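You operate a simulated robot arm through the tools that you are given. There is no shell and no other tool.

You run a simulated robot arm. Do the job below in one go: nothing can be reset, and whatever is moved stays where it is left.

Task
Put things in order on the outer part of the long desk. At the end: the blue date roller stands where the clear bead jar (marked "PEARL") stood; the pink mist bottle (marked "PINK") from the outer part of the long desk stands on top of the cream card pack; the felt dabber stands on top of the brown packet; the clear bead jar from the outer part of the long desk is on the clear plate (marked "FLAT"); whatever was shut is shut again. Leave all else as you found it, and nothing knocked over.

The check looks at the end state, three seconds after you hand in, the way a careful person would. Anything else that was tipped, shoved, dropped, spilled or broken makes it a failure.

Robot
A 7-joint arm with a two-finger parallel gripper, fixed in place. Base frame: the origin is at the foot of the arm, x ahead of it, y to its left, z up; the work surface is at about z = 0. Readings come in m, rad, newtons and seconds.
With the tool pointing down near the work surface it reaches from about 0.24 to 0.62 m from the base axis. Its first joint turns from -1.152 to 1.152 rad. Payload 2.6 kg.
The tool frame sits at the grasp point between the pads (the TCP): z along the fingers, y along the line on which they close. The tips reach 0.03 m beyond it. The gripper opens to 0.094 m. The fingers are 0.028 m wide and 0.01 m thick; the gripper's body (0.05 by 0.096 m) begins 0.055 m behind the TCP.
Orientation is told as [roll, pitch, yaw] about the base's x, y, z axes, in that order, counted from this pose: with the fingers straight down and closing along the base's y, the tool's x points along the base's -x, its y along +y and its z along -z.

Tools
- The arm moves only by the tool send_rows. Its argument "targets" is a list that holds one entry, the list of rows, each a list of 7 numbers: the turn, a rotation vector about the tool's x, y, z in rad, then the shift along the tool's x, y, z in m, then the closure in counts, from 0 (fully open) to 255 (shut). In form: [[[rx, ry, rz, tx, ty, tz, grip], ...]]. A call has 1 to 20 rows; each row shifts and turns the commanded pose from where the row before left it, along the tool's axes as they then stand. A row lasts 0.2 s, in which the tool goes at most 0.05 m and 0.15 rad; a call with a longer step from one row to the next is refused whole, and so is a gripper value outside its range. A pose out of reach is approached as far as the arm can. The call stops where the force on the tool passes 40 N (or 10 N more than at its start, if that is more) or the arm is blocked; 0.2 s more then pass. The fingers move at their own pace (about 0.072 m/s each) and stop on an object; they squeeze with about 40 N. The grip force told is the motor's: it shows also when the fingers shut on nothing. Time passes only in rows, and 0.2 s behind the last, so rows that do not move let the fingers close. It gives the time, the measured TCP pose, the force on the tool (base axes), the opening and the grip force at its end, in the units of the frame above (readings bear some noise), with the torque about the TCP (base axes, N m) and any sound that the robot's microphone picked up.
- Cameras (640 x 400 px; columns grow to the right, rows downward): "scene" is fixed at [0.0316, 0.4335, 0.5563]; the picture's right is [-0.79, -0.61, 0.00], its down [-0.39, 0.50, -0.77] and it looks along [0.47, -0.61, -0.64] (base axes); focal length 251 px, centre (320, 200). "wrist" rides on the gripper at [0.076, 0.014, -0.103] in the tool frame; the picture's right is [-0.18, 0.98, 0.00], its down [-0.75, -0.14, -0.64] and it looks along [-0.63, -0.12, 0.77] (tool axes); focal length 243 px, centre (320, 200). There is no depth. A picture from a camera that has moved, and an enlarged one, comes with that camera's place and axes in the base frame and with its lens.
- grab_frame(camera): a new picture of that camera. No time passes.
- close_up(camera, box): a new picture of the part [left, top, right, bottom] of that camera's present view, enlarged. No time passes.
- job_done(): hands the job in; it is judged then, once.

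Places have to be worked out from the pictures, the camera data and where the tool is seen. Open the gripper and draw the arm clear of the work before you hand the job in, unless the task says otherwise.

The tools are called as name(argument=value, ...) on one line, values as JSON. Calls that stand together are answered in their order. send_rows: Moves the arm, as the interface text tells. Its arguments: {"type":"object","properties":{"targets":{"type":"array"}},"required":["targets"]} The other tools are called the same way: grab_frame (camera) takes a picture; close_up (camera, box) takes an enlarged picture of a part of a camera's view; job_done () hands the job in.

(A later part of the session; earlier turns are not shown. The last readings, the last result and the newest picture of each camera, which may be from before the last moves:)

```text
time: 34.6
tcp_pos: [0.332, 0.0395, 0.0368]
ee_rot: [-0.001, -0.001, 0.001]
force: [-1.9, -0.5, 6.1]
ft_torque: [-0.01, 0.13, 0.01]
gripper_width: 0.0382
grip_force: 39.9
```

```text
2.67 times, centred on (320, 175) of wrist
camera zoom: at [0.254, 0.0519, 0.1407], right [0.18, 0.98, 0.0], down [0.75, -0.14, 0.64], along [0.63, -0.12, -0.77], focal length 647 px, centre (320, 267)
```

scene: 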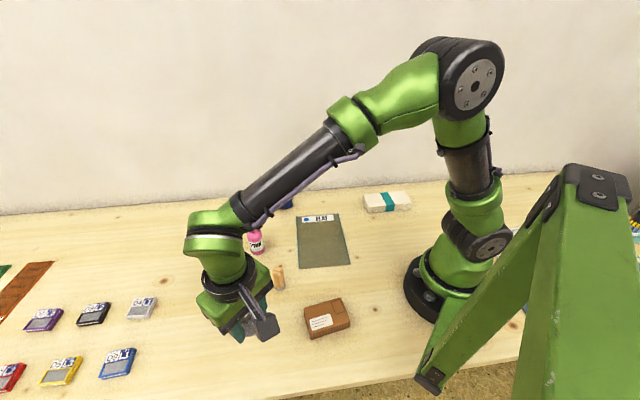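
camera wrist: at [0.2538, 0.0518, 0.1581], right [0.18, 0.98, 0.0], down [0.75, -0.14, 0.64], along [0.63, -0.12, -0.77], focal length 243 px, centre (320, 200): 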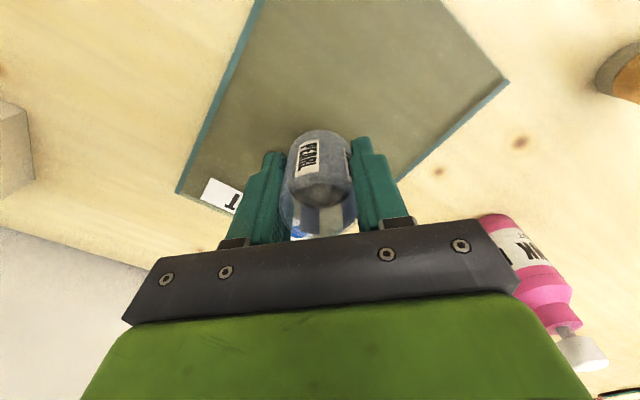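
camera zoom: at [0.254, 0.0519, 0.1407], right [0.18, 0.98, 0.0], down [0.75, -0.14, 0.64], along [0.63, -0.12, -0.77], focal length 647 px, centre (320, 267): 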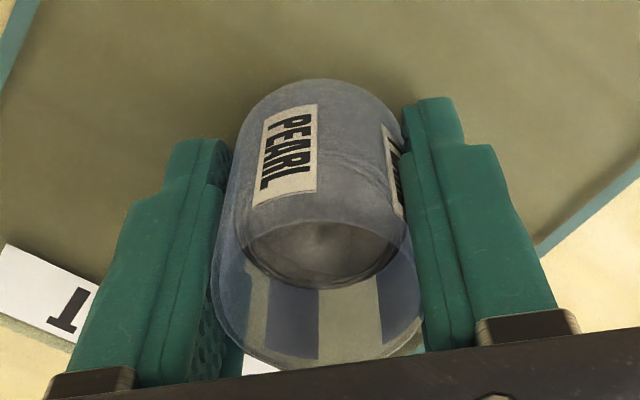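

Contact: +6 N upward, so the jar rests on the plate (top at about z = 0.004). I open the gripper in place.

send_rows(targets=[[[0, 0, 0, 0, 0, 0, 200], [0, 0, 0, 0, 0, 0, 100], [0, 0, 0, 0, 0, 0, 0], [0, 0, 0, 0, 0, 0, 0], [0, 0, 0, 0, 0, 0, 0]]])

grab_frame(camera="wrist")

```text
time: 35.8
tcp_pos: [0.3304, 0.0392, 0.037]
ee_rot: [-0.001, -0.001, 0.002]
force: [0.2, 0.4, 0.8]
ft_torque: [-0.01, -0.01, -0.03]
gripper_width: 0.094
grip_force: 0.0
```

```text
taken
camera wrist: at [0.254, 0.0519, 0.1406], right [0.18, 0.98, 0.0], down [0.75, -0.14, 0.64], along [0.63, -0.12, -0.77], focal length 243 px, centre (320, 200)
```

wrist: 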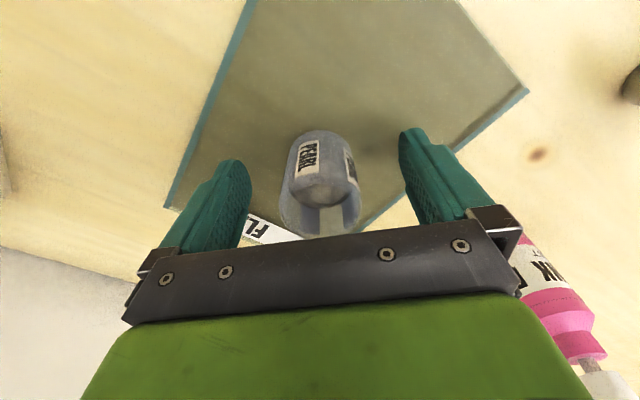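

The jar stands on the plate. I rise straight up clear of it and check.

send_rows(targets=[[[0, 0, 0, 0, 0, -0.01, 0], [0, 0, 0, 0, 0, -0.03, 0], [0, 0, 0, 0, 0, -0.04, 0], [0, 0, 0, 0, 0, -0.04, 0], [0, 0, 0, 0, 0, -0.04, 0], [0, 0, 0, 0, 0, -0.02, 0], [0, 0, 0, 0, 0, 0, 0]]])

grab_frame(camera="wrist")

close_up(camera="scene", box=[240, 170, 400, 290])

```text
time: 37.4
tcp_pos: [0.3296, 0.0397, 0.2187]
ee_rot: [0.001, 0.0, 0.0]
force: [0.4, -0.4, -0.4]
ft_torque: [-0.06, -0.01, -0.03]
gripper_width: 0.0939
grip_force: 0.0
```

```text
taken
camera wrist: at [0.2522, 0.052, 0.3219], right [0.18, 0.98, 0.0], down [0.75, -0.14, 0.64], along [0.63, -0.12, -0.77], focal length 243 px, centre (320, 200)
```

wrist: 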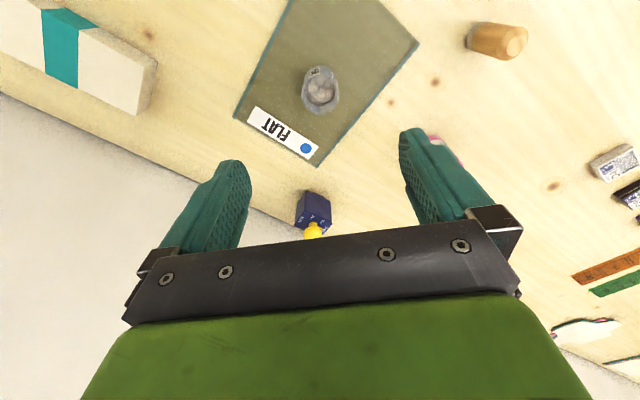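

```text
3.33 times, centred on (320, 230) of scene
camera zoom: at [0.0315, 0.4335, 0.5563], right [-0.79, -0.61, 0.0], down [-0.39, 0.5, -0.77], along [0.47, -0.61, -0.64], focal length 836 px, centre (320, 100)
```

zoom: 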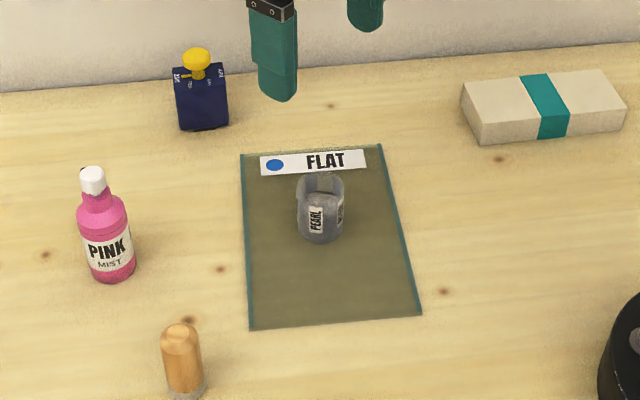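

The jar stands well on the plate. Next the date roller: I go above it at about (0.523, -0.008) and turn the tool by -0.75 rad so the fingers close along the wall direction, across its 5 cm side.

send_rows(targets=[[[0, 0, 0, -0.02, -0.005, 0, 0], [0, 0, 0, -0.035, -0.0085, 0, 0], [0, 0, 0, -0.035, -0.0085, 0, 0], [0, 0, 0, -0.035, -0.0085, 0, 0], [0, 0, 0, -0.035, -0.0085, 0, 0], [0, 0, 0, -0.033, -0.009, 0, 0], [0, 0, 0.125, 0, 0, 0, 0], [0, 0, 0.125, 0, 0, 0, 0], [0, 0, 0.125, 0, 0, 0, 0], [0, 0, 0.125, 0, 0, 0, 0], [0, 0, 0.125, 0, 0, 0, 0], [0, 0, 0.125, 0, 0, 0, 0], [0, 0, 0, 0, 0, 0, 0]]])

grab_frame(camera="wrist")

grab_frame(camera="scene")

```text
time: 40.2
tcp_pos: [0.5245, -0.0092, 0.2175]
ee_rot: [0.001, -0.002, -0.749]
force: [-0.6, -0.7, -0.4]
ft_torque: [-0.01, -0.02, -0.02]
gripper_width: 0.0938
grip_force: 0.0
```

```text
taken
camera wrist: at [0.4772, 0.0523, 0.3203], right [0.81, 0.59, 0.0], down [0.45, -0.62, 0.64], along [0.38, -0.52, -0.77], focal length 243 px, centre (320, 200)
```

wrist: 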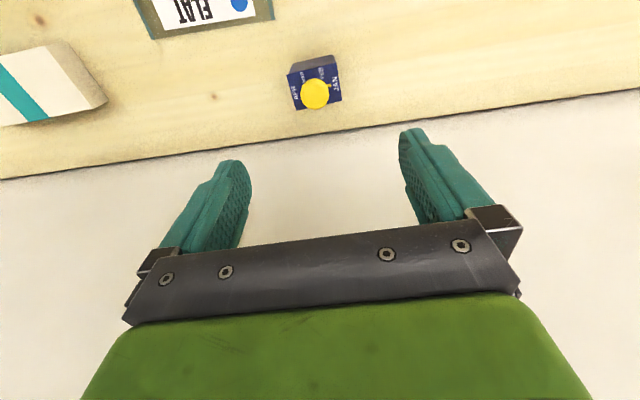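

```text
taken
```

scene: 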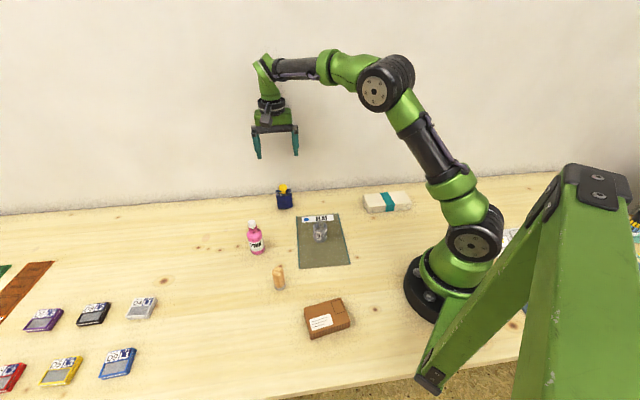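

I zoom on the roller to refine its centre and angle relative to the tool.

close_up(camera="wrist", box=[270, 35, 360, 125])

```text
4.44 times, centred on (315, 80) of wrist
camera zoom: at [0.4772, 0.0523, 0.3203], right [0.81, 0.59, 0.0], down [0.45, -0.62, 0.64], along [0.38, -0.52, -0.77], focal length 1078 px, centre (342, 733)
```

zoom: 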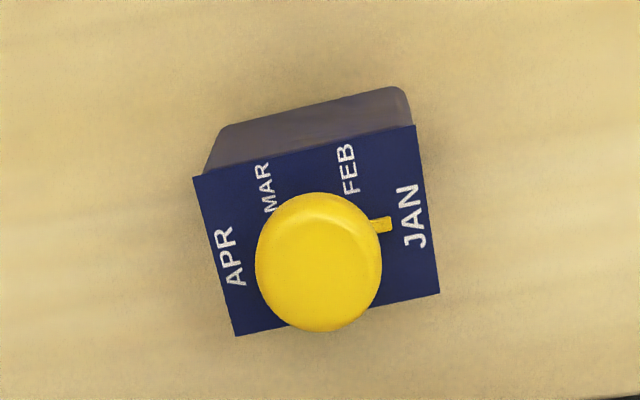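

Roller centre is about (0.518, -0.010), top at 0.05, knob top about 0.08, long side nearly parallel to the finger line. I shift a few mm and descend around the blue body, stopping to check at z ≈ 0.10.

send_rows(targets=[[[0, 0, 0, 0.0042, -0.005, 0.01, 0], [0, 0, 0, 0, 0, 0.03, 0], [0, 0, 0, 0, 0, 0.03, 0], [0, 0, 0, 0, 0, 0.03, 0], [0, 0, 0, 0, 0, 0.017, 0], [0, 0, 0, 0, 0, 0, 0]]])

grab_frame(camera="wrist")

close_up(camera="scene", box=[240, 120, 340, 220])

```text
time: 41.6
tcp_pos: [0.5189, -0.0104, 0.1017]
ee_rot: [0.0, 0.0, -0.749]
force: [-0.4, -0.1, 0.7]
ft_torque: [0.01, -0.01, 0.01]
gripper_width: 0.094
grip_force: 0.1
```

```text
taken
camera wrist: at [0.4722, 0.0513, 0.2043], right [0.8, 0.59, 0.0], down [0.46, -0.62, 0.64], along [0.38, -0.52, -0.77], focal length 243 px, centre (320, 200)
```

wrist: 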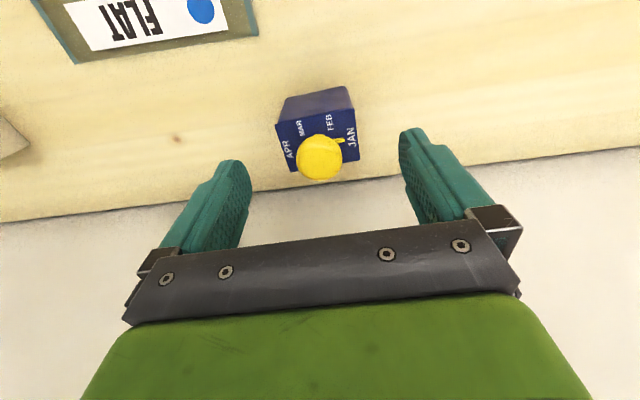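

```text
4.00 times, centred on (290, 170) of scene
camera zoom: at [0.0316, 0.4335, 0.5563], right [-0.79, -0.61, 0.0], down [-0.39, 0.5, -0.77], along [0.47, -0.61, -0.64], focal length 1003 px, centre (440, 320)
```

zoom: 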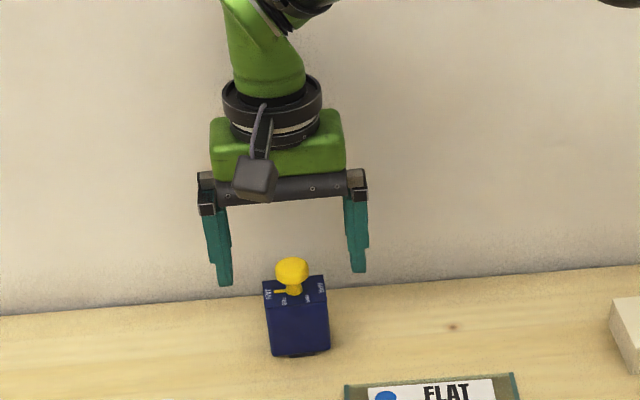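

Well centred. I descend the rest of the way to z ≈ 0.038.

send_rows(targets=[[[0, 0, 0, 0, 0, 0.02, 0], [0, 0, 0, 0, 0, 0.02, 0], [0, 0, 0, 0, 0, 0.014, 0], [0, 0, 0, 0, 0, 0.009, 0], [0, 0, 0, 0, 0, 0, 0]]])

grab_frame(camera="wrist")

close_up(camera="scene", box=[240, 150, 330, 220])

```text
time: 42.8
tcp_pos: [0.5182, -0.009, 0.0364]
ee_rot: [0.001, 0.0, -0.75]
force: [0.6, 0.6, -0.1]
ft_torque: [0.03, 0.03, 0.0]
gripper_width: 0.0939
grip_force: 0.1
```

```text
taken
camera wrist: at [0.4712, 0.0515, 0.1403], right [0.8, 0.59, 0.0], down [0.46, -0.62, 0.64], along [0.38, -0.52, -0.77], focal length 243 px, centre (320, 200)
```

wrist: 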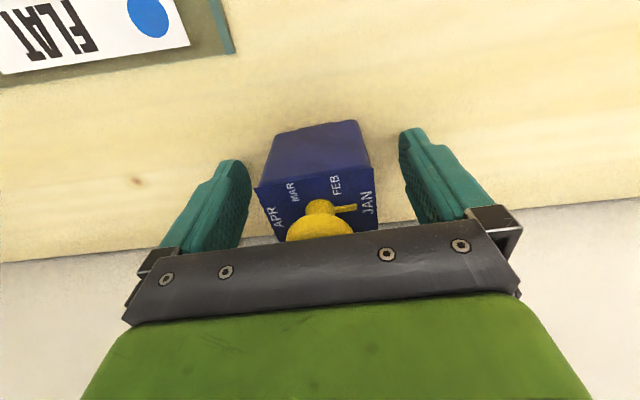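

```text
5.71 times, centred on (285, 185) of scene
camera zoom: at [0.0316, 0.4335, 0.5563], right [-0.79, -0.61, 0.0], down [-0.39, 0.5, -0.77], along [0.47, -0.61, -0.64], focal length 1433 px, centre (520, 286)
```

zoom: 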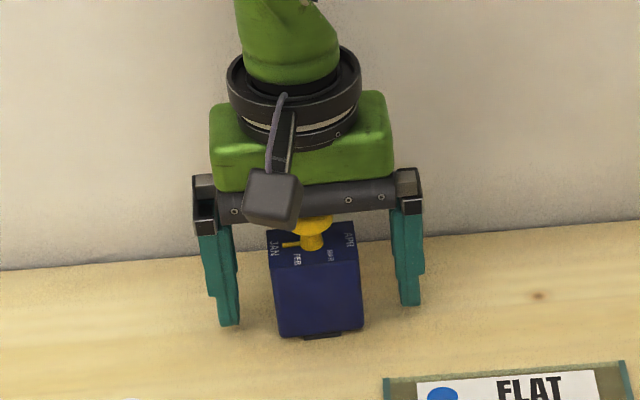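

The body is between the fingers, knob clear of the palm. I close the gripper.

send_rows(targets=[[[0, 0, 0, 0, 0, 0, 255], [0, 0, 0, 0, 0, 0, 255], [0, 0, 0, 0, 0, 0, 255], [0, 0, 0, 0, 0, 0, 255], [0, 0, 0, 0, 0, 0, 255]]])

close_up(camera="wrist", box=[220, 100, 420, 260])

```text
time: 44.0
tcp_pos: [0.5179, -0.0103, 0.0383]
ee_rot: [0.0, -0.001, -0.748]
force: [1.4, -0.5, -0.2]
ft_torque: [0.0, 0.02, -0.02]
gripper_width: 0.054
grip_force: 40.3
```

```text
2.50 times, centred on (320, 180) of wrist
camera zoom: at [0.4712, 0.0515, 0.1405], right [0.8, 0.59, 0.0], down [0.46, -0.62, 0.64], along [0.38, -0.52, -0.77], focal length 606 px, centre (320, 250)
```

zoom: 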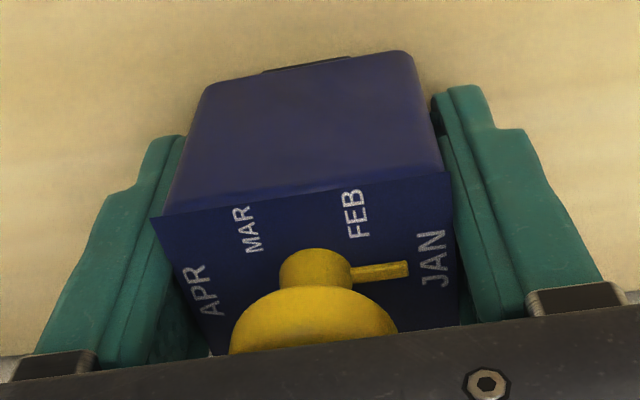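

Gripped at 54 mm. I lift very gently first and check that it follows.

send_rows(targets=[[[0, 0, 0, 0, 0, -0.001, 255], [0, 0, 0, 0, 0, -0.001, 255], [0, 0, 0, 0, 0, -0.0015, 255], [0, 0, 0, 0, 0, -0.002, 255], [0, 0, 0, 0, 0, -0.002, 255], [0, 0, 0, 0, 0, -0.0015, 255], [0, 0, 0, 0, 0, -0.001, 255]]])

close_up(camera="wrist", box=[220, 100, 420, 260])

close_up(camera="scene", box=[240, 150, 330, 220])

```text
time: 45.6
tcp_pos: [0.5176, -0.0098, 0.0463]
ee_rot: [0.001, 0.0, -0.749]
force: [0.4, 0.8, -3.3]
ft_torque: [0.03, -0.04, 0.03]
gripper_width: 0.0541
grip_force: 39.7
```

```text
2.50 times, centred on (320, 180) of wrist
camera zoom: at [0.4707, 0.051, 0.1507], right [0.8, 0.59, 0.0], down [0.46, -0.62, 0.64], along [0.38, -0.52, -0.77], focal length 606 px, centre (320, 250)
```

zoom: 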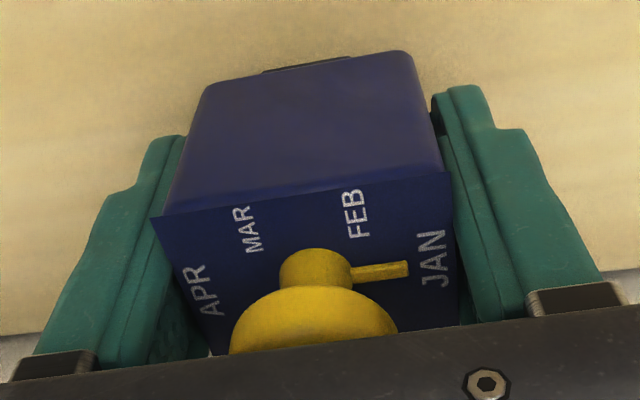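

```text
5.71 times, centred on (285, 185) of scene
camera zoom: at [0.0316, 0.4335, 0.5563], right [-0.79, -0.61, 0.0], down [-0.39, 0.5, -0.77], along [0.47, -0.61, -0.64], focal length 1433 px, centre (520, 286)
```

zoom: 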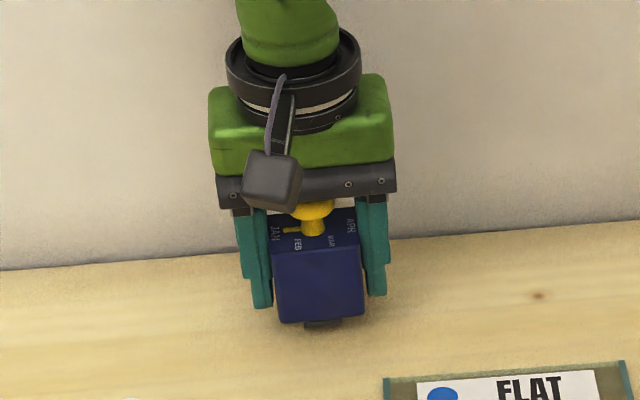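

It follows (weight about 3 N), hanging straight. I keep lifting gently to clear the bottle's height.

send_rows(targets=[[[0, 0, 0, 0, 0, -0.002, 255], [0, 0, 0, 0, 0, -0.003, 255], [0, 0, 0, 0, 0, -0.004, 255], [0, 0, 0, 0, 0, -0.005, 255], [0, 0, 0, 0, 0, -0.006, 255], [0, 0, 0, 0, 0, -0.006, 255], [0, 0, 0, 0, 0, -0.006, 255], [0, 0, 0, 0, 0, -0.006, 255], [0, 0, 0, 0, 0, -0.006, 255], [0, 0, 0, 0, 0, -0.006, 255], [0, 0, 0, 0, 0, -0.006, 255], [0, 0, 0, 0, 0, -0.006, 255], [0, 0, 0, 0, 0, -0.006, 255], [0, 0, 0, 0, 0, -0.006, 255], [0, 0, 0, 0, 0, -0.006, 255], [0, 0, 0, 0, 0, -0.006, 255], [0, 0, 0, 0, 0, -0.005, 255], [0, 0, 0, 0, 0, -0.004, 255], [0, 0, 0, 0, 0, -0.003, 255], [0, 0, 0, 0, 0, -0.002, 255]]])

grab_frame(camera="wrist")

```text
time: 49.8
tcp_pos: [0.517, -0.0095, 0.1456]
ee_rot: [0.0, 0.001, -0.748]
force: [-0.1, -1.5, -3.0]
ft_torque: [-0.05, -0.01, 0.01]
gripper_width: 0.0542
grip_force: 40.2
```

```text
taken
camera wrist: at [0.4702, 0.0521, 0.2502], right [0.8, 0.59, 0.0], down [0.46, -0.62, 0.64], along [0.38, -0.52, -0.77], focal length 243 px, centre (320, 200)
```

wrist: 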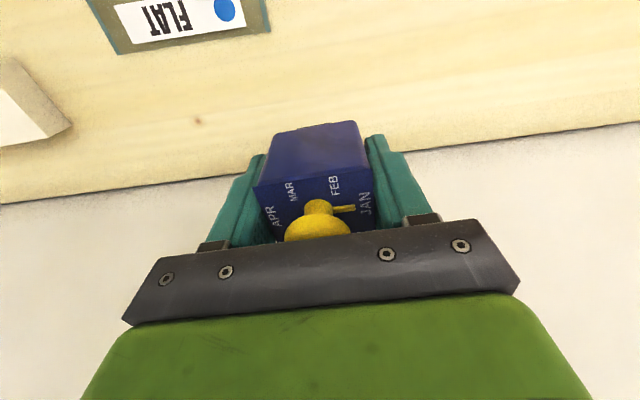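

Steady. I raise to about z = 0.20.

send_rows(targets=[[[0, 0, 0, 0, 0, -0.002, 255], [0, 0, 0, 0, 0, -0.004, 255], [0, 0, 0, 0, 0, -0.006, 255], [0, 0, 0, 0, 0, -0.007, 255], [0, 0, 0, 0, 0, -0.007, 255], [0, 0, 0, 0, 0, -0.007, 255], [0, 0, 0, 0, 0, -0.007, 255], [0, 0, 0, 0, 0, -0.006, 255], [0, 0, 0, 0, 0, -0.004, 255], [0, 0, 0, 0, 0, -0.003, 255], [0, 0, 0, 0, 0, -0.002, 255]]])

grab_frame(camera="scene")

```text
time: 52.2
tcp_pos: [0.519, -0.0105, 0.2029]
ee_rot: [-0.001, 0.0, -0.75]
force: [-0.4, -0.1, -2.4]
ft_torque: [-0.01, -0.01, -0.01]
gripper_width: 0.0542
grip_force: 40.3
```

```text
taken
```

scene: 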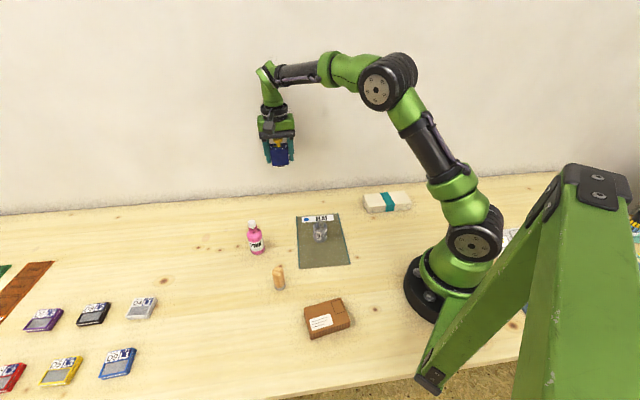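

Everything else is unchanged. I carry the roller over the bottle's and dabber's height toward the jar's old spot, first part.

send_rows(targets=[[[0, 0, 0, 0.003, 0.0005, 0, 255], [0, 0, 0, 0.0059, 0.001, 0, 255], [0, 0, 0, 0.0089, 0.0015, 0, 255], [0, 0, 0, 0.0118, 0.002, 0, 255], [0, 0, 0, 0.0148, 0.0026, 0, 255], [0, 0, 0, 0.0148, 0.0026, 0, 255], [0, 0, 0, 0.0148, 0.0026, 0, 255], [0, 0, 0, 0.0148, 0.0026, 0, 255], [0, 0, 0, 0.0148, 0.0026, 0, 255], [0, 0, 0, 0.0148, 0.0026, 0, 255], [0, 0, 0, 0.0148, 0.0026, 0, 255], [0, 0, 0, 0.0148, 0.0026, 0, 255], [0, 0, 0, 0.0148, 0.0026, 0, 255], [0, 0, 0, 0.0148, 0.0026, 0, 255], [0, 0, 0, 0.0148, 0.0026, 0, 255], [0, 0, 0, 0.0148, 0.0026, 0, 255], [0, 0, 0, 0.0118, 0.002, 0, 255], [0, 0, 0, 0.0089, 0.0015, 0, 255], [0, 0, 0, 0.0059, 0.001, 0, 255], [0, 0, 0, 0.003, 0.0005, 0, 255]]])

grab_frame(camera="wrist")

```text
time: 56.4
tcp_pos: [0.3724, 0.1799, 0.2023]
ee_rot: [0.001, 0.0, -0.747]
force: [0.9, 0.9, -3.2]
ft_torque: [0.0, -0.01, 0.0]
gripper_width: 0.0541
grip_force: 40.2
```

```text
taken
camera wrist: at [0.3258, 0.2423, 0.3057], right [0.8, 0.59, 0.0], down [0.46, -0.62, 0.64], along [0.38, -0.52, -0.77], focal length 243 px, centre (320, 200)
```

wrist: 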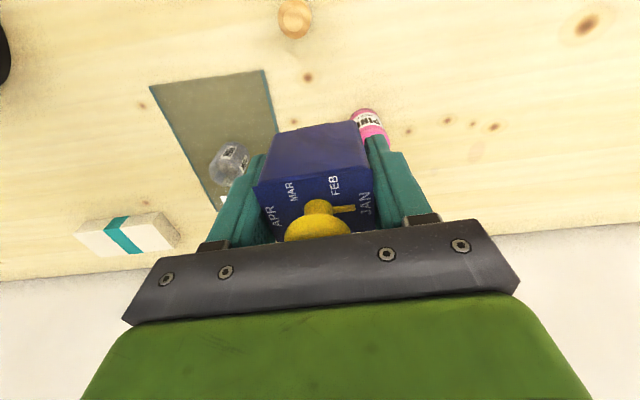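

Held fine. Second part to above (0.247, 0.346).

send_rows(targets=[[[0, 0, 0, 0.003, 0.0005, 0, 255], [0, 0, 0, 0.0059, 0.001, 0, 255], [0, 0, 0, 0.0089, 0.0016, 0, 255], [0, 0, 0, 0.0118, 0.0021, 0, 255], [0, 0, 0, 0.0146, 0.0026, 0, 255], [0, 0, 0, 0.0146, 0.0026, 0, 255], [0, 0, 0, 0.0146, 0.0026, 0, 255], [0, 0, 0, 0.0146, 0.0026, 0, 255], [0, 0, 0, 0.0146, 0.0026, 0, 255], [0, 0, 0, 0.0146, 0.0026, 0, 255], [0, 0, 0, 0.0146, 0.0026, 0, 255], [0, 0, 0, 0.0146, 0.0026, 0, 255], [0, 0, 0, 0.0146, 0.0026, 0, 255], [0, 0, 0, 0.0146, 0.0026, 0, 255], [0, 0, 0, 0.0118, 0.0021, 0, 255], [0, 0, 0, 0.0089, 0.0016, 0, 255], [0, 0, 0, 0.0059, 0.001, 0, 255], [0, 0, 0, 0.003, 0.0005, 0, 255]]])

grab_frame(camera="wrist")

grab_frame(camera="scene")

```text
time: 60.2
tcp_pos: [0.2467, 0.3469, 0.2036]
ee_rot: [0.001, -0.001, -0.751]
force: [-0.1, -0.5, -3.6]
ft_torque: [-0.01, -0.01, 0.03]
gripper_width: 0.054
grip_force: 40.0
```

```text
taken
camera wrist: at [0.1995, 0.4088, 0.3061], right [0.8, 0.59, 0.0], down [0.46, -0.62, 0.64], along [0.38, -0.52, -0.77], focal length 243 px, centre (320, 200)
```

wrist: 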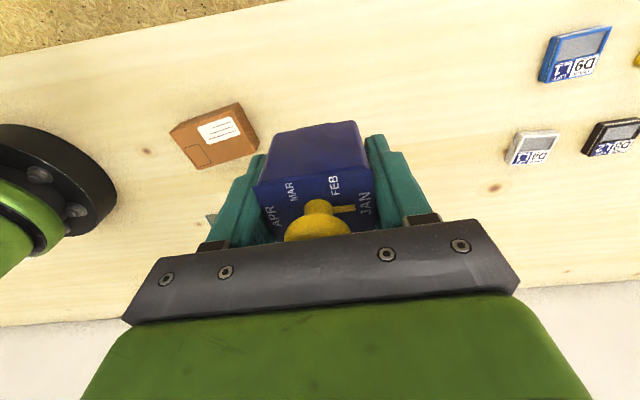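

```text
taken
```

scene: 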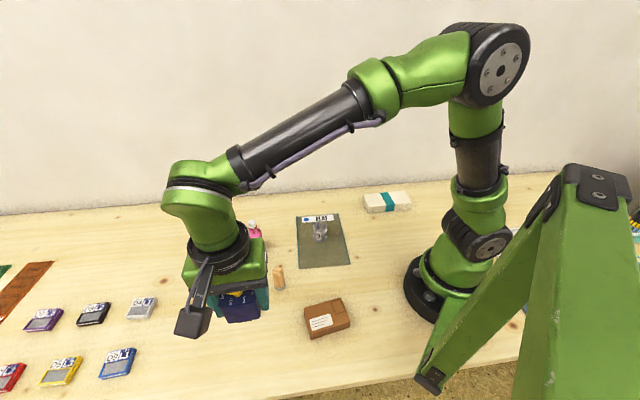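

The roller is over the jar's old spot. I lower it, keeping clear of the brown packet, to just above the desk.

send_rows(targets=[[[0, 0, 0, 0, 0, 0.003, 255], [0, 0, 0, 0, 0, 0.006, 255], [0, 0, 0, 0, 0, 0.009, 255], [0, 0, 0, 0, 0, 0.012, 255], [0, 0, 0, 0, 0, 0.012, 255], [0, 0, 0, 0, 0, 0.012, 255], [0, 0, 0, 0, 0, 0.012, 255], [0, 0, 0, 0, 0, 0.012, 255], [0, 0, 0, 0, 0, 0.012, 255], [0, 0, 0, 0, 0, 0.012, 255], [0, 0, 0, 0, 0, 0.012, 255], [0, 0, 0, 0, 0, 0.01, 255], [0, 0, 0, 0, 0, 0.008, 255], [0, 0, 0, 0, 0, 0.007, 255], [0, 0, 0, 0, 0, 0.006, 255], [0, 0, 0, 0, 0, 0.005, 255], [0, 0, 0, 0, 0, 0.004, 255], [0, 0, 0, 0, 0, 0.003, 255]]])

close_up(camera="scene", box=[200, 270, 340, 380])

grab_frame(camera="wrist")

```text
time: 64.0
tcp_pos: [0.2468, 0.3477, 0.0445]
ee_rot: [0.002, 0.0, -0.75]
force: [-0.1, 0.0, -2.8]
ft_torque: [-0.01, 0.04, 0.02]
gripper_width: 0.0541
grip_force: 39.7
```

```text
3.64 times, centred on (270, 325) of scene
camera zoom: at [0.0316, 0.4335, 0.5563], right [-0.79, -0.61, 0.0], down [-0.39, 0.5, -0.77], along [0.47, -0.61, -0.64], focal length 912 px, centre (502, -254)
```

zoom: 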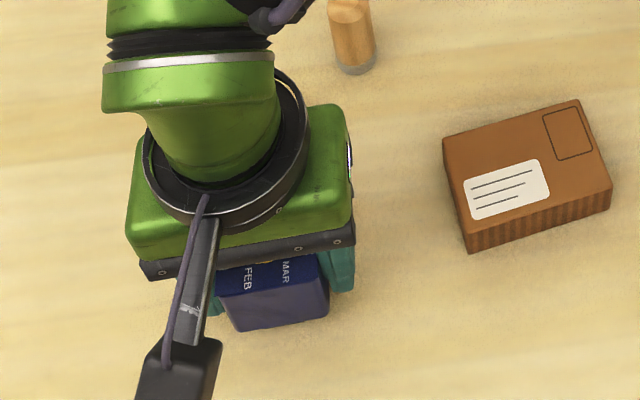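

```text
taken
camera wrist: at [0.2, 0.4089, 0.1483], right [0.8, 0.59, 0.0], down [0.46, -0.62, 0.64], along [0.38, -0.52, -0.77], focal length 243 px, centre (320, 200)
```

wrist: 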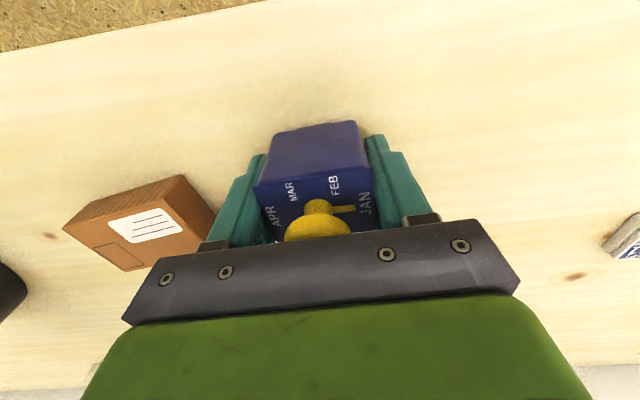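

About 6–7 mm to go. I descend in 1 mm rows and read the force.

send_rows(targets=[[[0, 0, 0, 0, 0, 0.0015, 255], [0, 0, 0, 0, 0, 0.0015, 255], [0, 0, 0, 0, 0, 0.001, 255], [0, 0, 0, 0, 0, 0.001, 255], [0, 0, 0, 0, 0, 0, 255]]])

```text
time: 65.2
tcp_pos: [0.2465, 0.347, 0.0407]
ee_rot: [-0.001, 0.0, -0.749]
force: [0.3, -0.4, -3.4]
ft_torque: [-0.01, -0.02, 0.02]
gripper_width: 0.0538
grip_force: 40.1
```

No contact yet (still carrying about 3 N). I go down by 1.4 mm.

send_rows(targets=[[[0, 0, 0, 0, 0, 0.0007, 255], [0, 0, 0, 0, 0, 0.0007, 255], [0, 0, 0, 0, 0, 0, 255]]])

```text
time: 66.0
tcp_pos: [0.2468, 0.3478, 0.038]
ee_rot: [-0.001, 0.0, -0.748]
force: [0.2, 0.0, -3.2]
ft_torque: [0.01, 0.01, -0.03]
gripper_width: 0.0543
grip_force: 39.4
```

Still -3.2 N; another 1.4 mm.

send_rows(targets=[[[0, 0, 0, 0, 0, 0.0007, 255], [0, 0, 0, 0, 0, 0.0007, 255], [0, 0, 0, 0, 0, 0, 255]]])

```text
time: 66.8
tcp_pos: [0.2464, 0.3491, 0.0377]
ee_rot: [0.002, 0.0, -0.748]
force: [-0.9, 0.8, -2.6]
ft_torque: [0.03, 0.01, -0.03]
gripper_width: 0.054
grip_force: 40.0
```

Nearly there; another 1 mm.

send_rows(targets=[[[0, 0, 0, 0, 0, 0.0006, 255], [0, 0, 0, 0, 0, 0.0005, 255], [0, 0, 0, 0, 0, 0, 255]]])

```text
time: 67.6
tcp_pos: [0.2469, 0.3483, 0.0362]
ee_rot: [0.002, 0.001, -0.748]
force: [-0.4, -0.3, 7.2]
ft_torque: [-0.1, 0.11, -0.02]
gripper_width: 0.0541
grip_force: 40.0
```

Contact at +7 N: the roller stands on the desk. I open the gripper.

send_rows(targets=[[[0, 0, 0, 0, 0, 0, 150], [0, 0, 0, 0, 0, 0, 80], [0, 0, 0, 0, 0, 0, 0], [0, 0, 0, 0, 0, 0, 0], [0, 0, 0, 0, 0, 0, 0]]])

grab_frame(camera="wrist")

```text
time: 68.8
tcp_pos: [0.2468, 0.3482, 0.0365]
ee_rot: [0.0, -0.001, -0.749]
force: [-0.6, -0.1, 0.7]
ft_torque: [-0.06, -0.03, 0.01]
gripper_width: 0.0941
grip_force: 0.0
```

```text
taken
camera wrist: at [0.2001, 0.4089, 0.14], right [0.8, 0.59, 0.0], down [0.46, -0.62, 0.64], along [0.38, -0.52, -0.77], focal length 243 px, centre (320, 200)
```

wrist: 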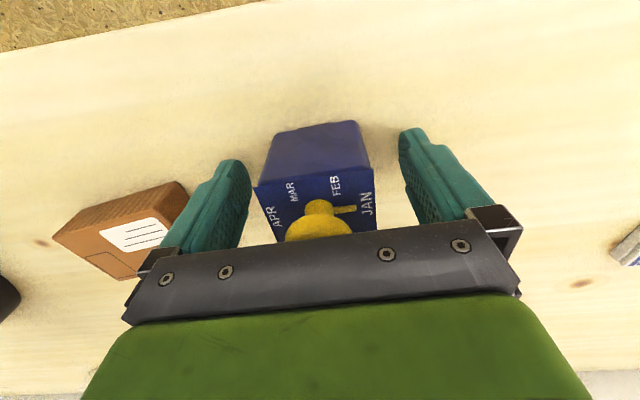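

The roller stands upright and free. I rise straight up and turn the tool back to yaw 0.

send_rows(targets=[[[0, 0, 0, 0, 0, -0.01, 0], [0, 0, 0, 0, 0, -0.03, 0], [0, 0, 0, 0, 0, -0.04, 0], [0, 0, 0, 0, 0, -0.04, 0], [0, 0, 0, 0, 0, -0.04, 0], [0, 0, -0.125, 0, 0, -0.01, 0], [0, 0, -0.125, 0, 0, 0, 0], [0, 0, -0.125, 0, 0, 0, 0], [0, 0, -0.125, 0, 0, 0, 0], [0, 0, -0.125, 0, 0, 0, 0], [0, 0, -0.125, 0, 0, 0, 0], [0, 0, 0, 0, 0, 0, 0]]])

grab_frame(camera="wrist")

close_up(camera="scene", box=[220, 290, 340, 380])

```text
time: 71.4
tcp_pos: [0.2473, 0.349, 0.2059]
ee_rot: [-0.002, 0.001, 0.004]
force: [-0.7, 0.4, -0.1]
ft_torque: [0.01, 0.01, -0.02]
gripper_width: 0.0942
grip_force: 0.0
```

```text
taken
camera wrist: at [0.1703, 0.3613, 0.3096], right [0.18, 0.98, 0.0], down [0.75, -0.14, 0.64], along [0.63, -0.12, -0.77], focal length 243 px, centre (320, 200)
```

wrist: 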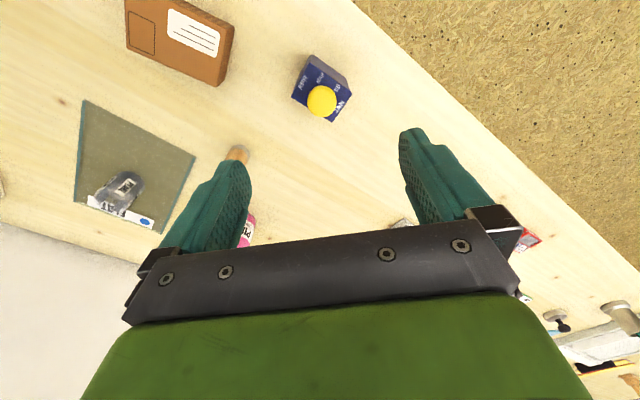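

```text
4.44 times, centred on (280, 335) of scene
camera zoom: at [0.0316, 0.4335, 0.5563], right [-0.79, -0.61, 0.0], down [-0.39, 0.5, -0.77], along [0.47, -0.61, -0.64], focal length 1114 px, centre (498, -400)
```

zoom: 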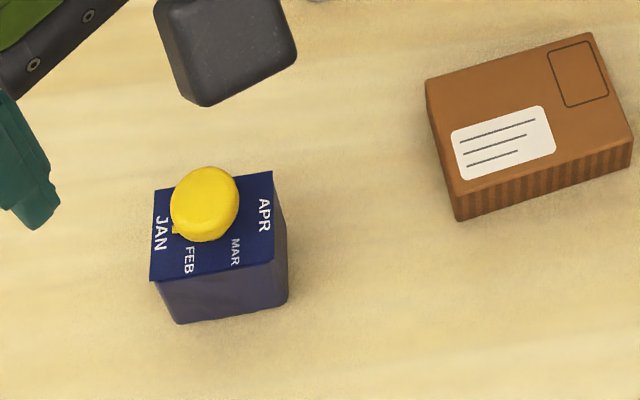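

Roller is placed well, knob still at JAN. Next the felt dabber: I move above its spot at about (0.314, 0.227).

send_rows(targets=[[[0, 0, 0, -0.0167, -0.0305, 0, 0], [0, 0, 0, -0.0167, -0.0305, 0, 0], [0, 0, 0, -0.0167, -0.0305, 0, 0], [0, 0, 0, -0.0167, -0.0305, 0, 0], [0, 0, 0, 0, 0, 0, 0]]])

grab_frame(camera="wrist")

close_up(camera="wrist", box=[280, 50, 360, 130])

```text
time: 72.6
tcp_pos: [0.314, 0.226, 0.2064]
ee_rot: [0.0, -0.001, 0.0]
force: [0.0, 0.0, -0.4]
ft_torque: [-0.03, -0.03, -0.01]
gripper_width: 0.0941
grip_force: 0.1
```

```text
taken
camera wrist: at [0.2372, 0.2392, 0.3103], right [0.18, 0.98, 0.0], down [0.75, -0.14, 0.64], along [0.63, -0.12, -0.77], focal length 243 px, centre (320, 200)
```

wrist: 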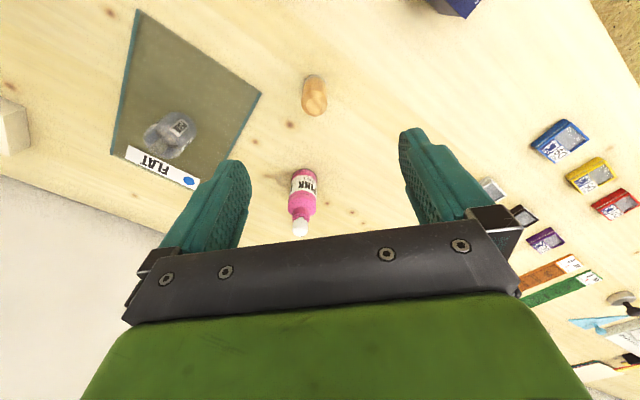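

```text
5.00 times, centred on (320, 90) of wrist
camera zoom: at [0.2372, 0.2392, 0.3103], right [0.18, 0.98, 0.0], down [0.75, -0.14, 0.64], along [0.63, -0.12, -0.77], focal length 1213 px, centre (320, 750)
```

zoom: 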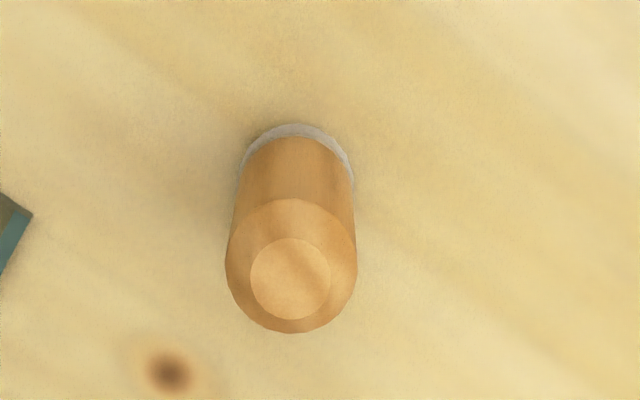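

Dabber is at about (0.3165, 0.2187), 2.7 cm thick, 7 cm tall. I correct sideways and descend around it to z ≈ 0.043.

send_rows(targets=[[[0, 0, 0, -0.0025, -0.0073, 0.01, 0], [0, 0, 0, 0, 0, 0.03, 0], [0, 0, 0, 0, 0, 0.04, 0], [0, 0, 0, 0, 0, 0.03, 0], [0, 0, 0, 0, 0, 0.025, 0], [0, 0, 0, 0, 0, 0.02, 0], [0, 0, 0, 0, 0, 0.008, 0], [0, 0, 0, 0, 0, 0, 0]]])

grab_frame(camera="wrist")

```text
time: 74.4
tcp_pos: [0.3169, 0.219, 0.0426]
ee_rot: [0.001, 0.0, 0.0]
force: [0.8, 0.3, 0.1]
ft_torque: [0.03, 0.03, -0.02]
gripper_width: 0.0941
grip_force: 0.0
```

```text
taken
camera wrist: at [0.2394, 0.232, 0.1464], right [0.18, 0.98, 0.0], down [0.75, -0.14, 0.64], along [0.63, -0.12, -0.77], focal length 243 px, centre (320, 200)
```

wrist: 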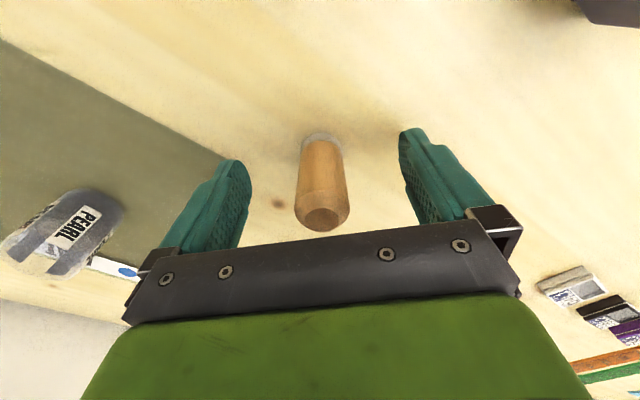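

The dabber is centred between the fingers. I close and lift a few mm slowly.

send_rows(targets=[[[0, 0, 0, 0, 0, 0, 255], [0, 0, 0, 0, 0, 0, 255], [0, 0, 0, 0, 0, 0, 255], [0, 0, 0, 0, 0, 0, 255], [0, 0, 0, 0, 0, 0, 255], [0, 0, 0, 0, 0, 0, 255], [0, 0, 0, 0, 0, -0.001, 255], [0, 0, 0, 0, 0, -0.001, 255], [0, 0, 0, 0, 0, -0.0015, 255], [0, 0, 0, 0, 0, -0.002, 255], [0, 0, 0, 0, 0, -0.002, 255], [0, 0, 0, 0, 0, -0.0015, 255], [0, 0, 0, 0, 0, -0.001, 255]]])

close_up(camera="wrist", box=[220, 100, 420, 260])

close_up(camera="scene", box=[240, 220, 330, 310])

```text
time: 77.2
tcp_pos: [0.317, 0.2173, 0.054]
ee_rot: [-0.001, 0.001, 0.0]
force: [0.1, 0.3, -0.7]
ft_torque: [0.0, -0.01, 0.01]
gripper_width: 0.0252
grip_force: 39.5
```

```text
2.50 times, centred on (320, 180) of wrist
camera zoom: at [0.2397, 0.2315, 0.1572], right [0.18, 0.98, 0.0], down [0.75, -0.14, 0.64], along [0.63, -0.12, -0.77], focal length 606 px, centre (320, 250)
```

zoom: 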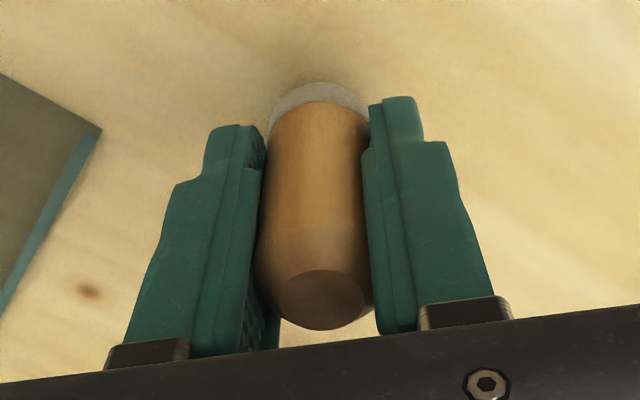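

```text
4.44 times, centred on (285, 265) of scene
camera zoom: at [0.0316, 0.4335, 0.5563], right [-0.79, -0.61, 0.0], down [-0.39, 0.5, -0.77], along [0.47, -0.61, -0.64], focal length 1114 px, centre (476, -89)
```

zoom: 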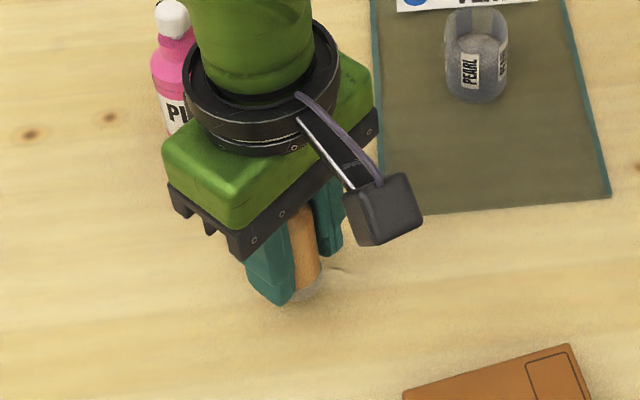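

It came up with the fingers. I raise it gently to clear the packet.

send_rows(targets=[[[0, 0, 0, 0, 0, -0.002, 255], [0, 0, 0, 0, 0, -0.003, 255], [0, 0, 0, 0, 0, -0.005, 255], [0, 0, 0, 0, 0, -0.006, 255], [0, 0, 0, 0, 0, -0.006, 255], [0, 0, 0, 0, 0, -0.006, 255], [0, 0, 0, 0, 0, -0.006, 255], [0, 0, 0, 0, 0, -0.006, 255], [0, 0, 0, 0, 0, -0.006, 255], [0, 0, 0, 0, 0, -0.006, 255], [0, 0, 0, 0, 0, -0.006, 255], [0, 0, 0, 0, 0, -0.005, 255], [0, 0, 0, 0, 0, -0.004, 255], [0, 0, 0, 0, 0, -0.003, 255], [0, 0, 0, 0, 0, -0.002, 255]]])

grab_frame(camera="wrist")

grab_frame(camera="scene")

```text
time: 80.4
tcp_pos: [0.3163, 0.2186, 0.1248]
ee_rot: [-0.001, 0.001, -0.001]
force: [0.2, 0.2, -0.9]
ft_torque: [0.03, 0.01, 0.01]
gripper_width: 0.025
grip_force: 39.7
```

```text
taken
camera wrist: at [0.2396, 0.2318, 0.229], right [0.18, 0.98, 0.0], down [0.75, -0.14, 0.64], along [0.63, -0.12, -0.77], focal length 243 px, centre (320, 200)
```

wrist: 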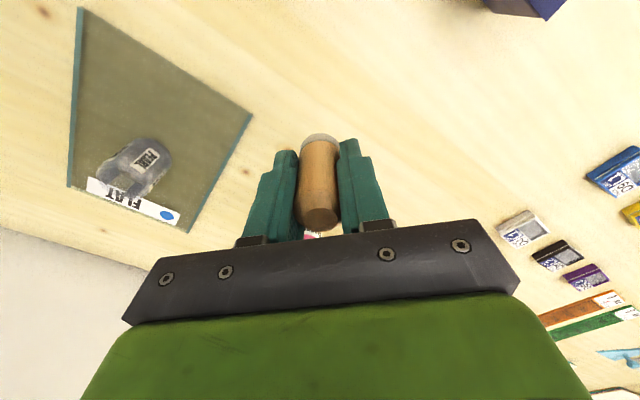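

```text
taken
```

scene: 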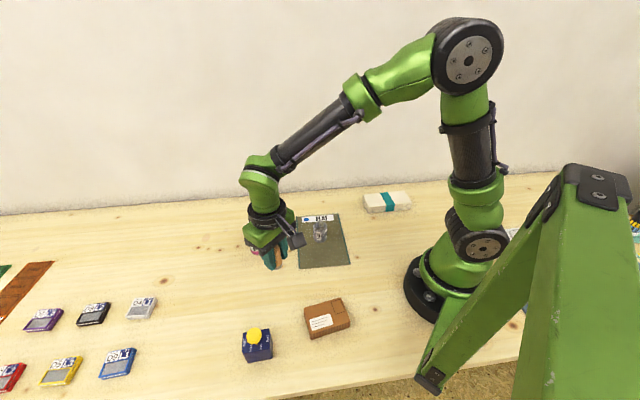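

Roller looks right in the scene view. I now carry the dabber toward the packet's middle at about (0.178, 0.222), still high.

send_rows(targets=[[[0, 0, 0, 0.003, 0, 0, 255], [0, 0, 0, 0.006, 0, 0, 255], [0, 0, 0, 0.009, 0, 0, 255], [0, 0, 0, 0.012, 0.001, 0, 255], [0, 0, 0, 0.012, 0.001, 0, 255], [0, 0, 0, 0.012, 0.001, 0, 255], [0, 0, 0, 0.012, 0, 0, 255], [0, 0, 0, 0.012, 0, 0, 255], [0, 0, 0, 0.012, 0, 0, 255], [0, 0, 0, 0.012, 0, 0, 255], [0, 0, 0, 0.012, 0, 0, 255], [0, 0, 0, 0.01, 0, 0, 255], [0, 0, 0, 0.008, 0, 0, 255], [0, 0, 0, 0.006, 0, 0, 255], [0, 0, 0, 0, 0, 0, 255]]])

grab_frame(camera="wrist")

grab_frame(camera="scene")

```text
time: 83.6
tcp_pos: [0.1779, 0.2227, 0.1257]
ee_rot: [0.001, 0.001, 0.0]
force: [-0.2, 0.0, -0.4]
ft_torque: [0.0, -0.03, -0.03]
gripper_width: 0.0255
grip_force: 39.5
```

```text
taken
camera wrist: at [0.1009, 0.2348, 0.2289], right [0.18, 0.98, 0.0], down [0.75, -0.14, 0.64], along [0.63, -0.12, -0.77], focal length 243 px, centre (320, 200)
```

wrist: 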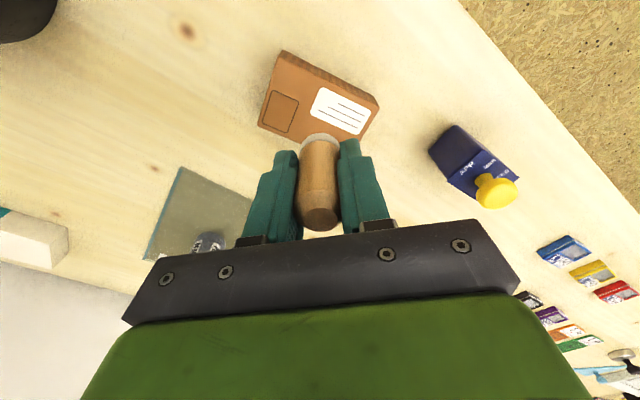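

```text
taken
```

scene: 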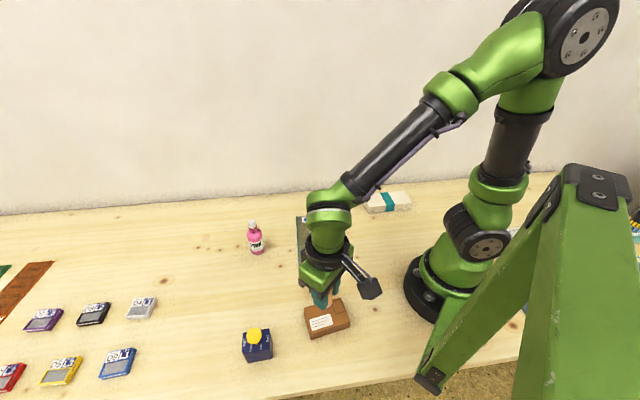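

I zoom on the packet to locate its top face relative to the dabber.

close_up(camera="wrist", box=[245, 35, 395, 155])

close_up(camera="scene", box=[280, 260, 380, 350])

```text
3.33 times, centred on (320, 95) of wrist
camera zoom: at [0.1009, 0.2348, 0.2289], right [0.18, 0.98, 0.0], down [0.75, -0.14, 0.64], along [0.63, -0.12, -0.77], focal length 809 px, centre (320, 550)
```

zoom: 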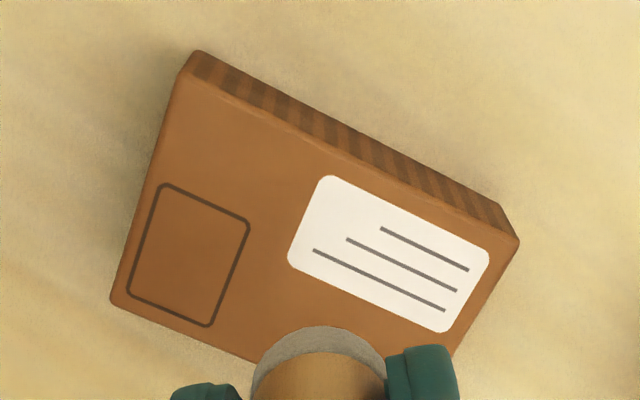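

```text
4.44 times, centred on (330, 305) of scene
camera zoom: at [0.0315, 0.4335, 0.5563], right [-0.79, -0.61, 0.0], down [-0.39, 0.5, -0.77], along [0.47, -0.61, -0.64], focal length 1114 px, centre (276, -267)
```

zoom: 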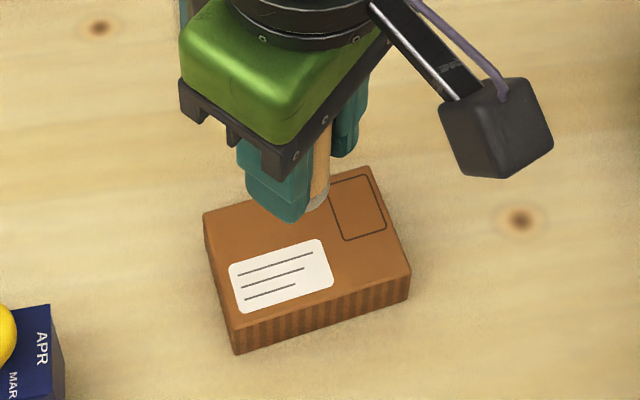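

The packet's top centre is at about (0.176, 0.219, 0.03). I correct by a few mm and lower the dabber to about 1 cm above it.

send_rows(targets=[[[0, 0, 0, 0.0008, -0.0015, 0.003, 255], [0, 0, 0, 0.0007, -0.0018, 0.006, 255], [0, 0, 0, 0, 0, 0.008, 255], [0, 0, 0, 0, 0, 0.008, 255], [0, 0, 0, 0, 0, 0.007, 255], [0, 0, 0, 0, 0, 0.005, 255], [0, 0, 0, 0, 0, 0.003, 255], [0, 0, 0, 0, 0, 0.002, 255], [0, 0, 0, 0, 0, 0, 255]]])

close_up(camera="scene", box=[280, 260, 380, 350])

grab_frame(camera="wrist")

```text
time: 85.6
tcp_pos: [0.1765, 0.2182, 0.0822]
ee_rot: [0.0, -0.001, 0.0]
force: [0.6, 0.4, -0.5]
ft_torque: [0.0, -0.01, -0.01]
gripper_width: 0.0254
grip_force: 40.3
```

```text
4.44 times, centred on (330, 305) of scene
camera zoom: at [0.0316, 0.4335, 0.5563], right [-0.79, -0.61, 0.0], down [-0.39, 0.5, -0.77], along [0.47, -0.61, -0.64], focal length 1114 px, centre (276, -267)
```

zoom: 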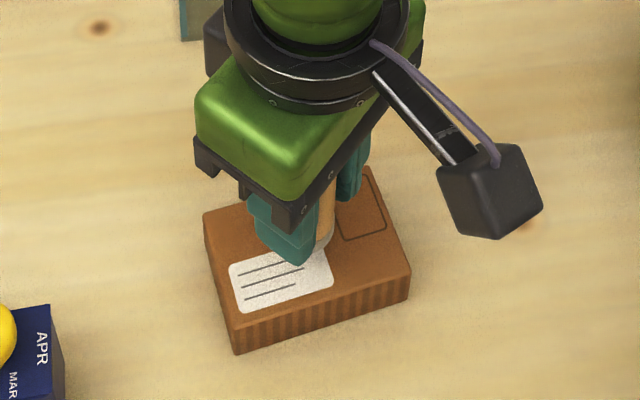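

```text
taken
camera wrist: at [0.0994, 0.2311, 0.1866], right [0.18, 0.98, 0.0], down [0.75, -0.14, 0.64], along [0.63, -0.12, -0.77], focal length 243 px, centre (320, 200)
```

wrist: 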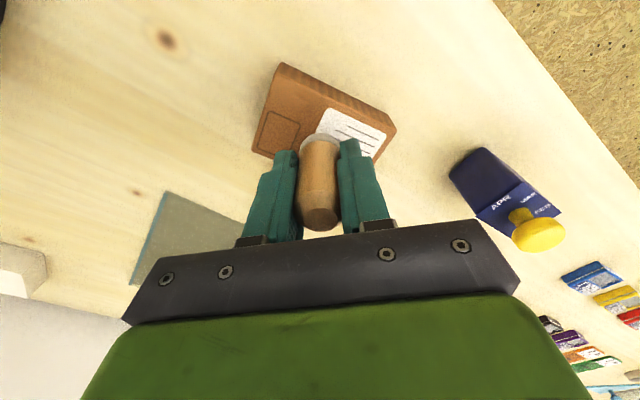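

Good alignment. I descend in small rows toward contact.

send_rows(targets=[[[0, 0, 0, 0, 0, 0.0015, 255], [0, 0, 0, 0, 0, 0.0015, 255], [0, 0, 0, 0, 0, 0.001, 255], [0, 0, 0, 0, 0, 0.001, 255], [0, 0, 0, 0, 0, 0, 255]]])

close_up(camera="scene", box=[300, 270, 360, 340])

```text
time: 86.8
tcp_pos: [0.1758, 0.218, 0.0784]
ee_rot: [0.0, -0.001, -0.001]
force: [-0.1, -0.1, -0.7]
ft_torque: [-0.02, -0.01, 0.02]
gripper_width: 0.0255
grip_force: 39.9
```

```text
5.71 times, centred on (330, 305) of scene
camera zoom: at [0.0316, 0.4335, 0.5563], right [-0.79, -0.61, 0.0], down [-0.39, 0.5, -0.77], along [0.47, -0.61, -0.64], focal length 1433 px, centre (263, -400)
```

zoom: 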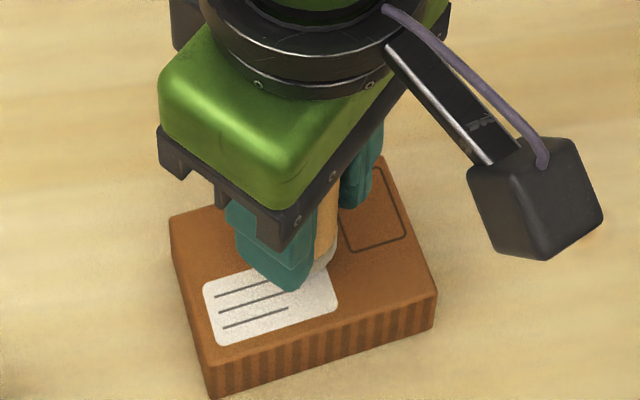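

No contact yet; I continue 2 mm.

send_rows(targets=[[[0, 0, 0, 0, 0, 0.0007, 255], [0, 0, 0, 0, 0, 0.0007, 255], [0, 0, 0, 0, 0, 0.0006, 255], [0, 0, 0, 0, 0, 0, 255]]])

```text
time: 87.8
tcp_pos: [0.1764, 0.2181, 0.0744]
ee_rot: [0.0, -0.001, 0.0]
force: [0.2, 0.5, -0.3]
ft_torque: [-0.03, 0.01, 0.03]
gripper_width: 0.0255
grip_force: 39.7
```

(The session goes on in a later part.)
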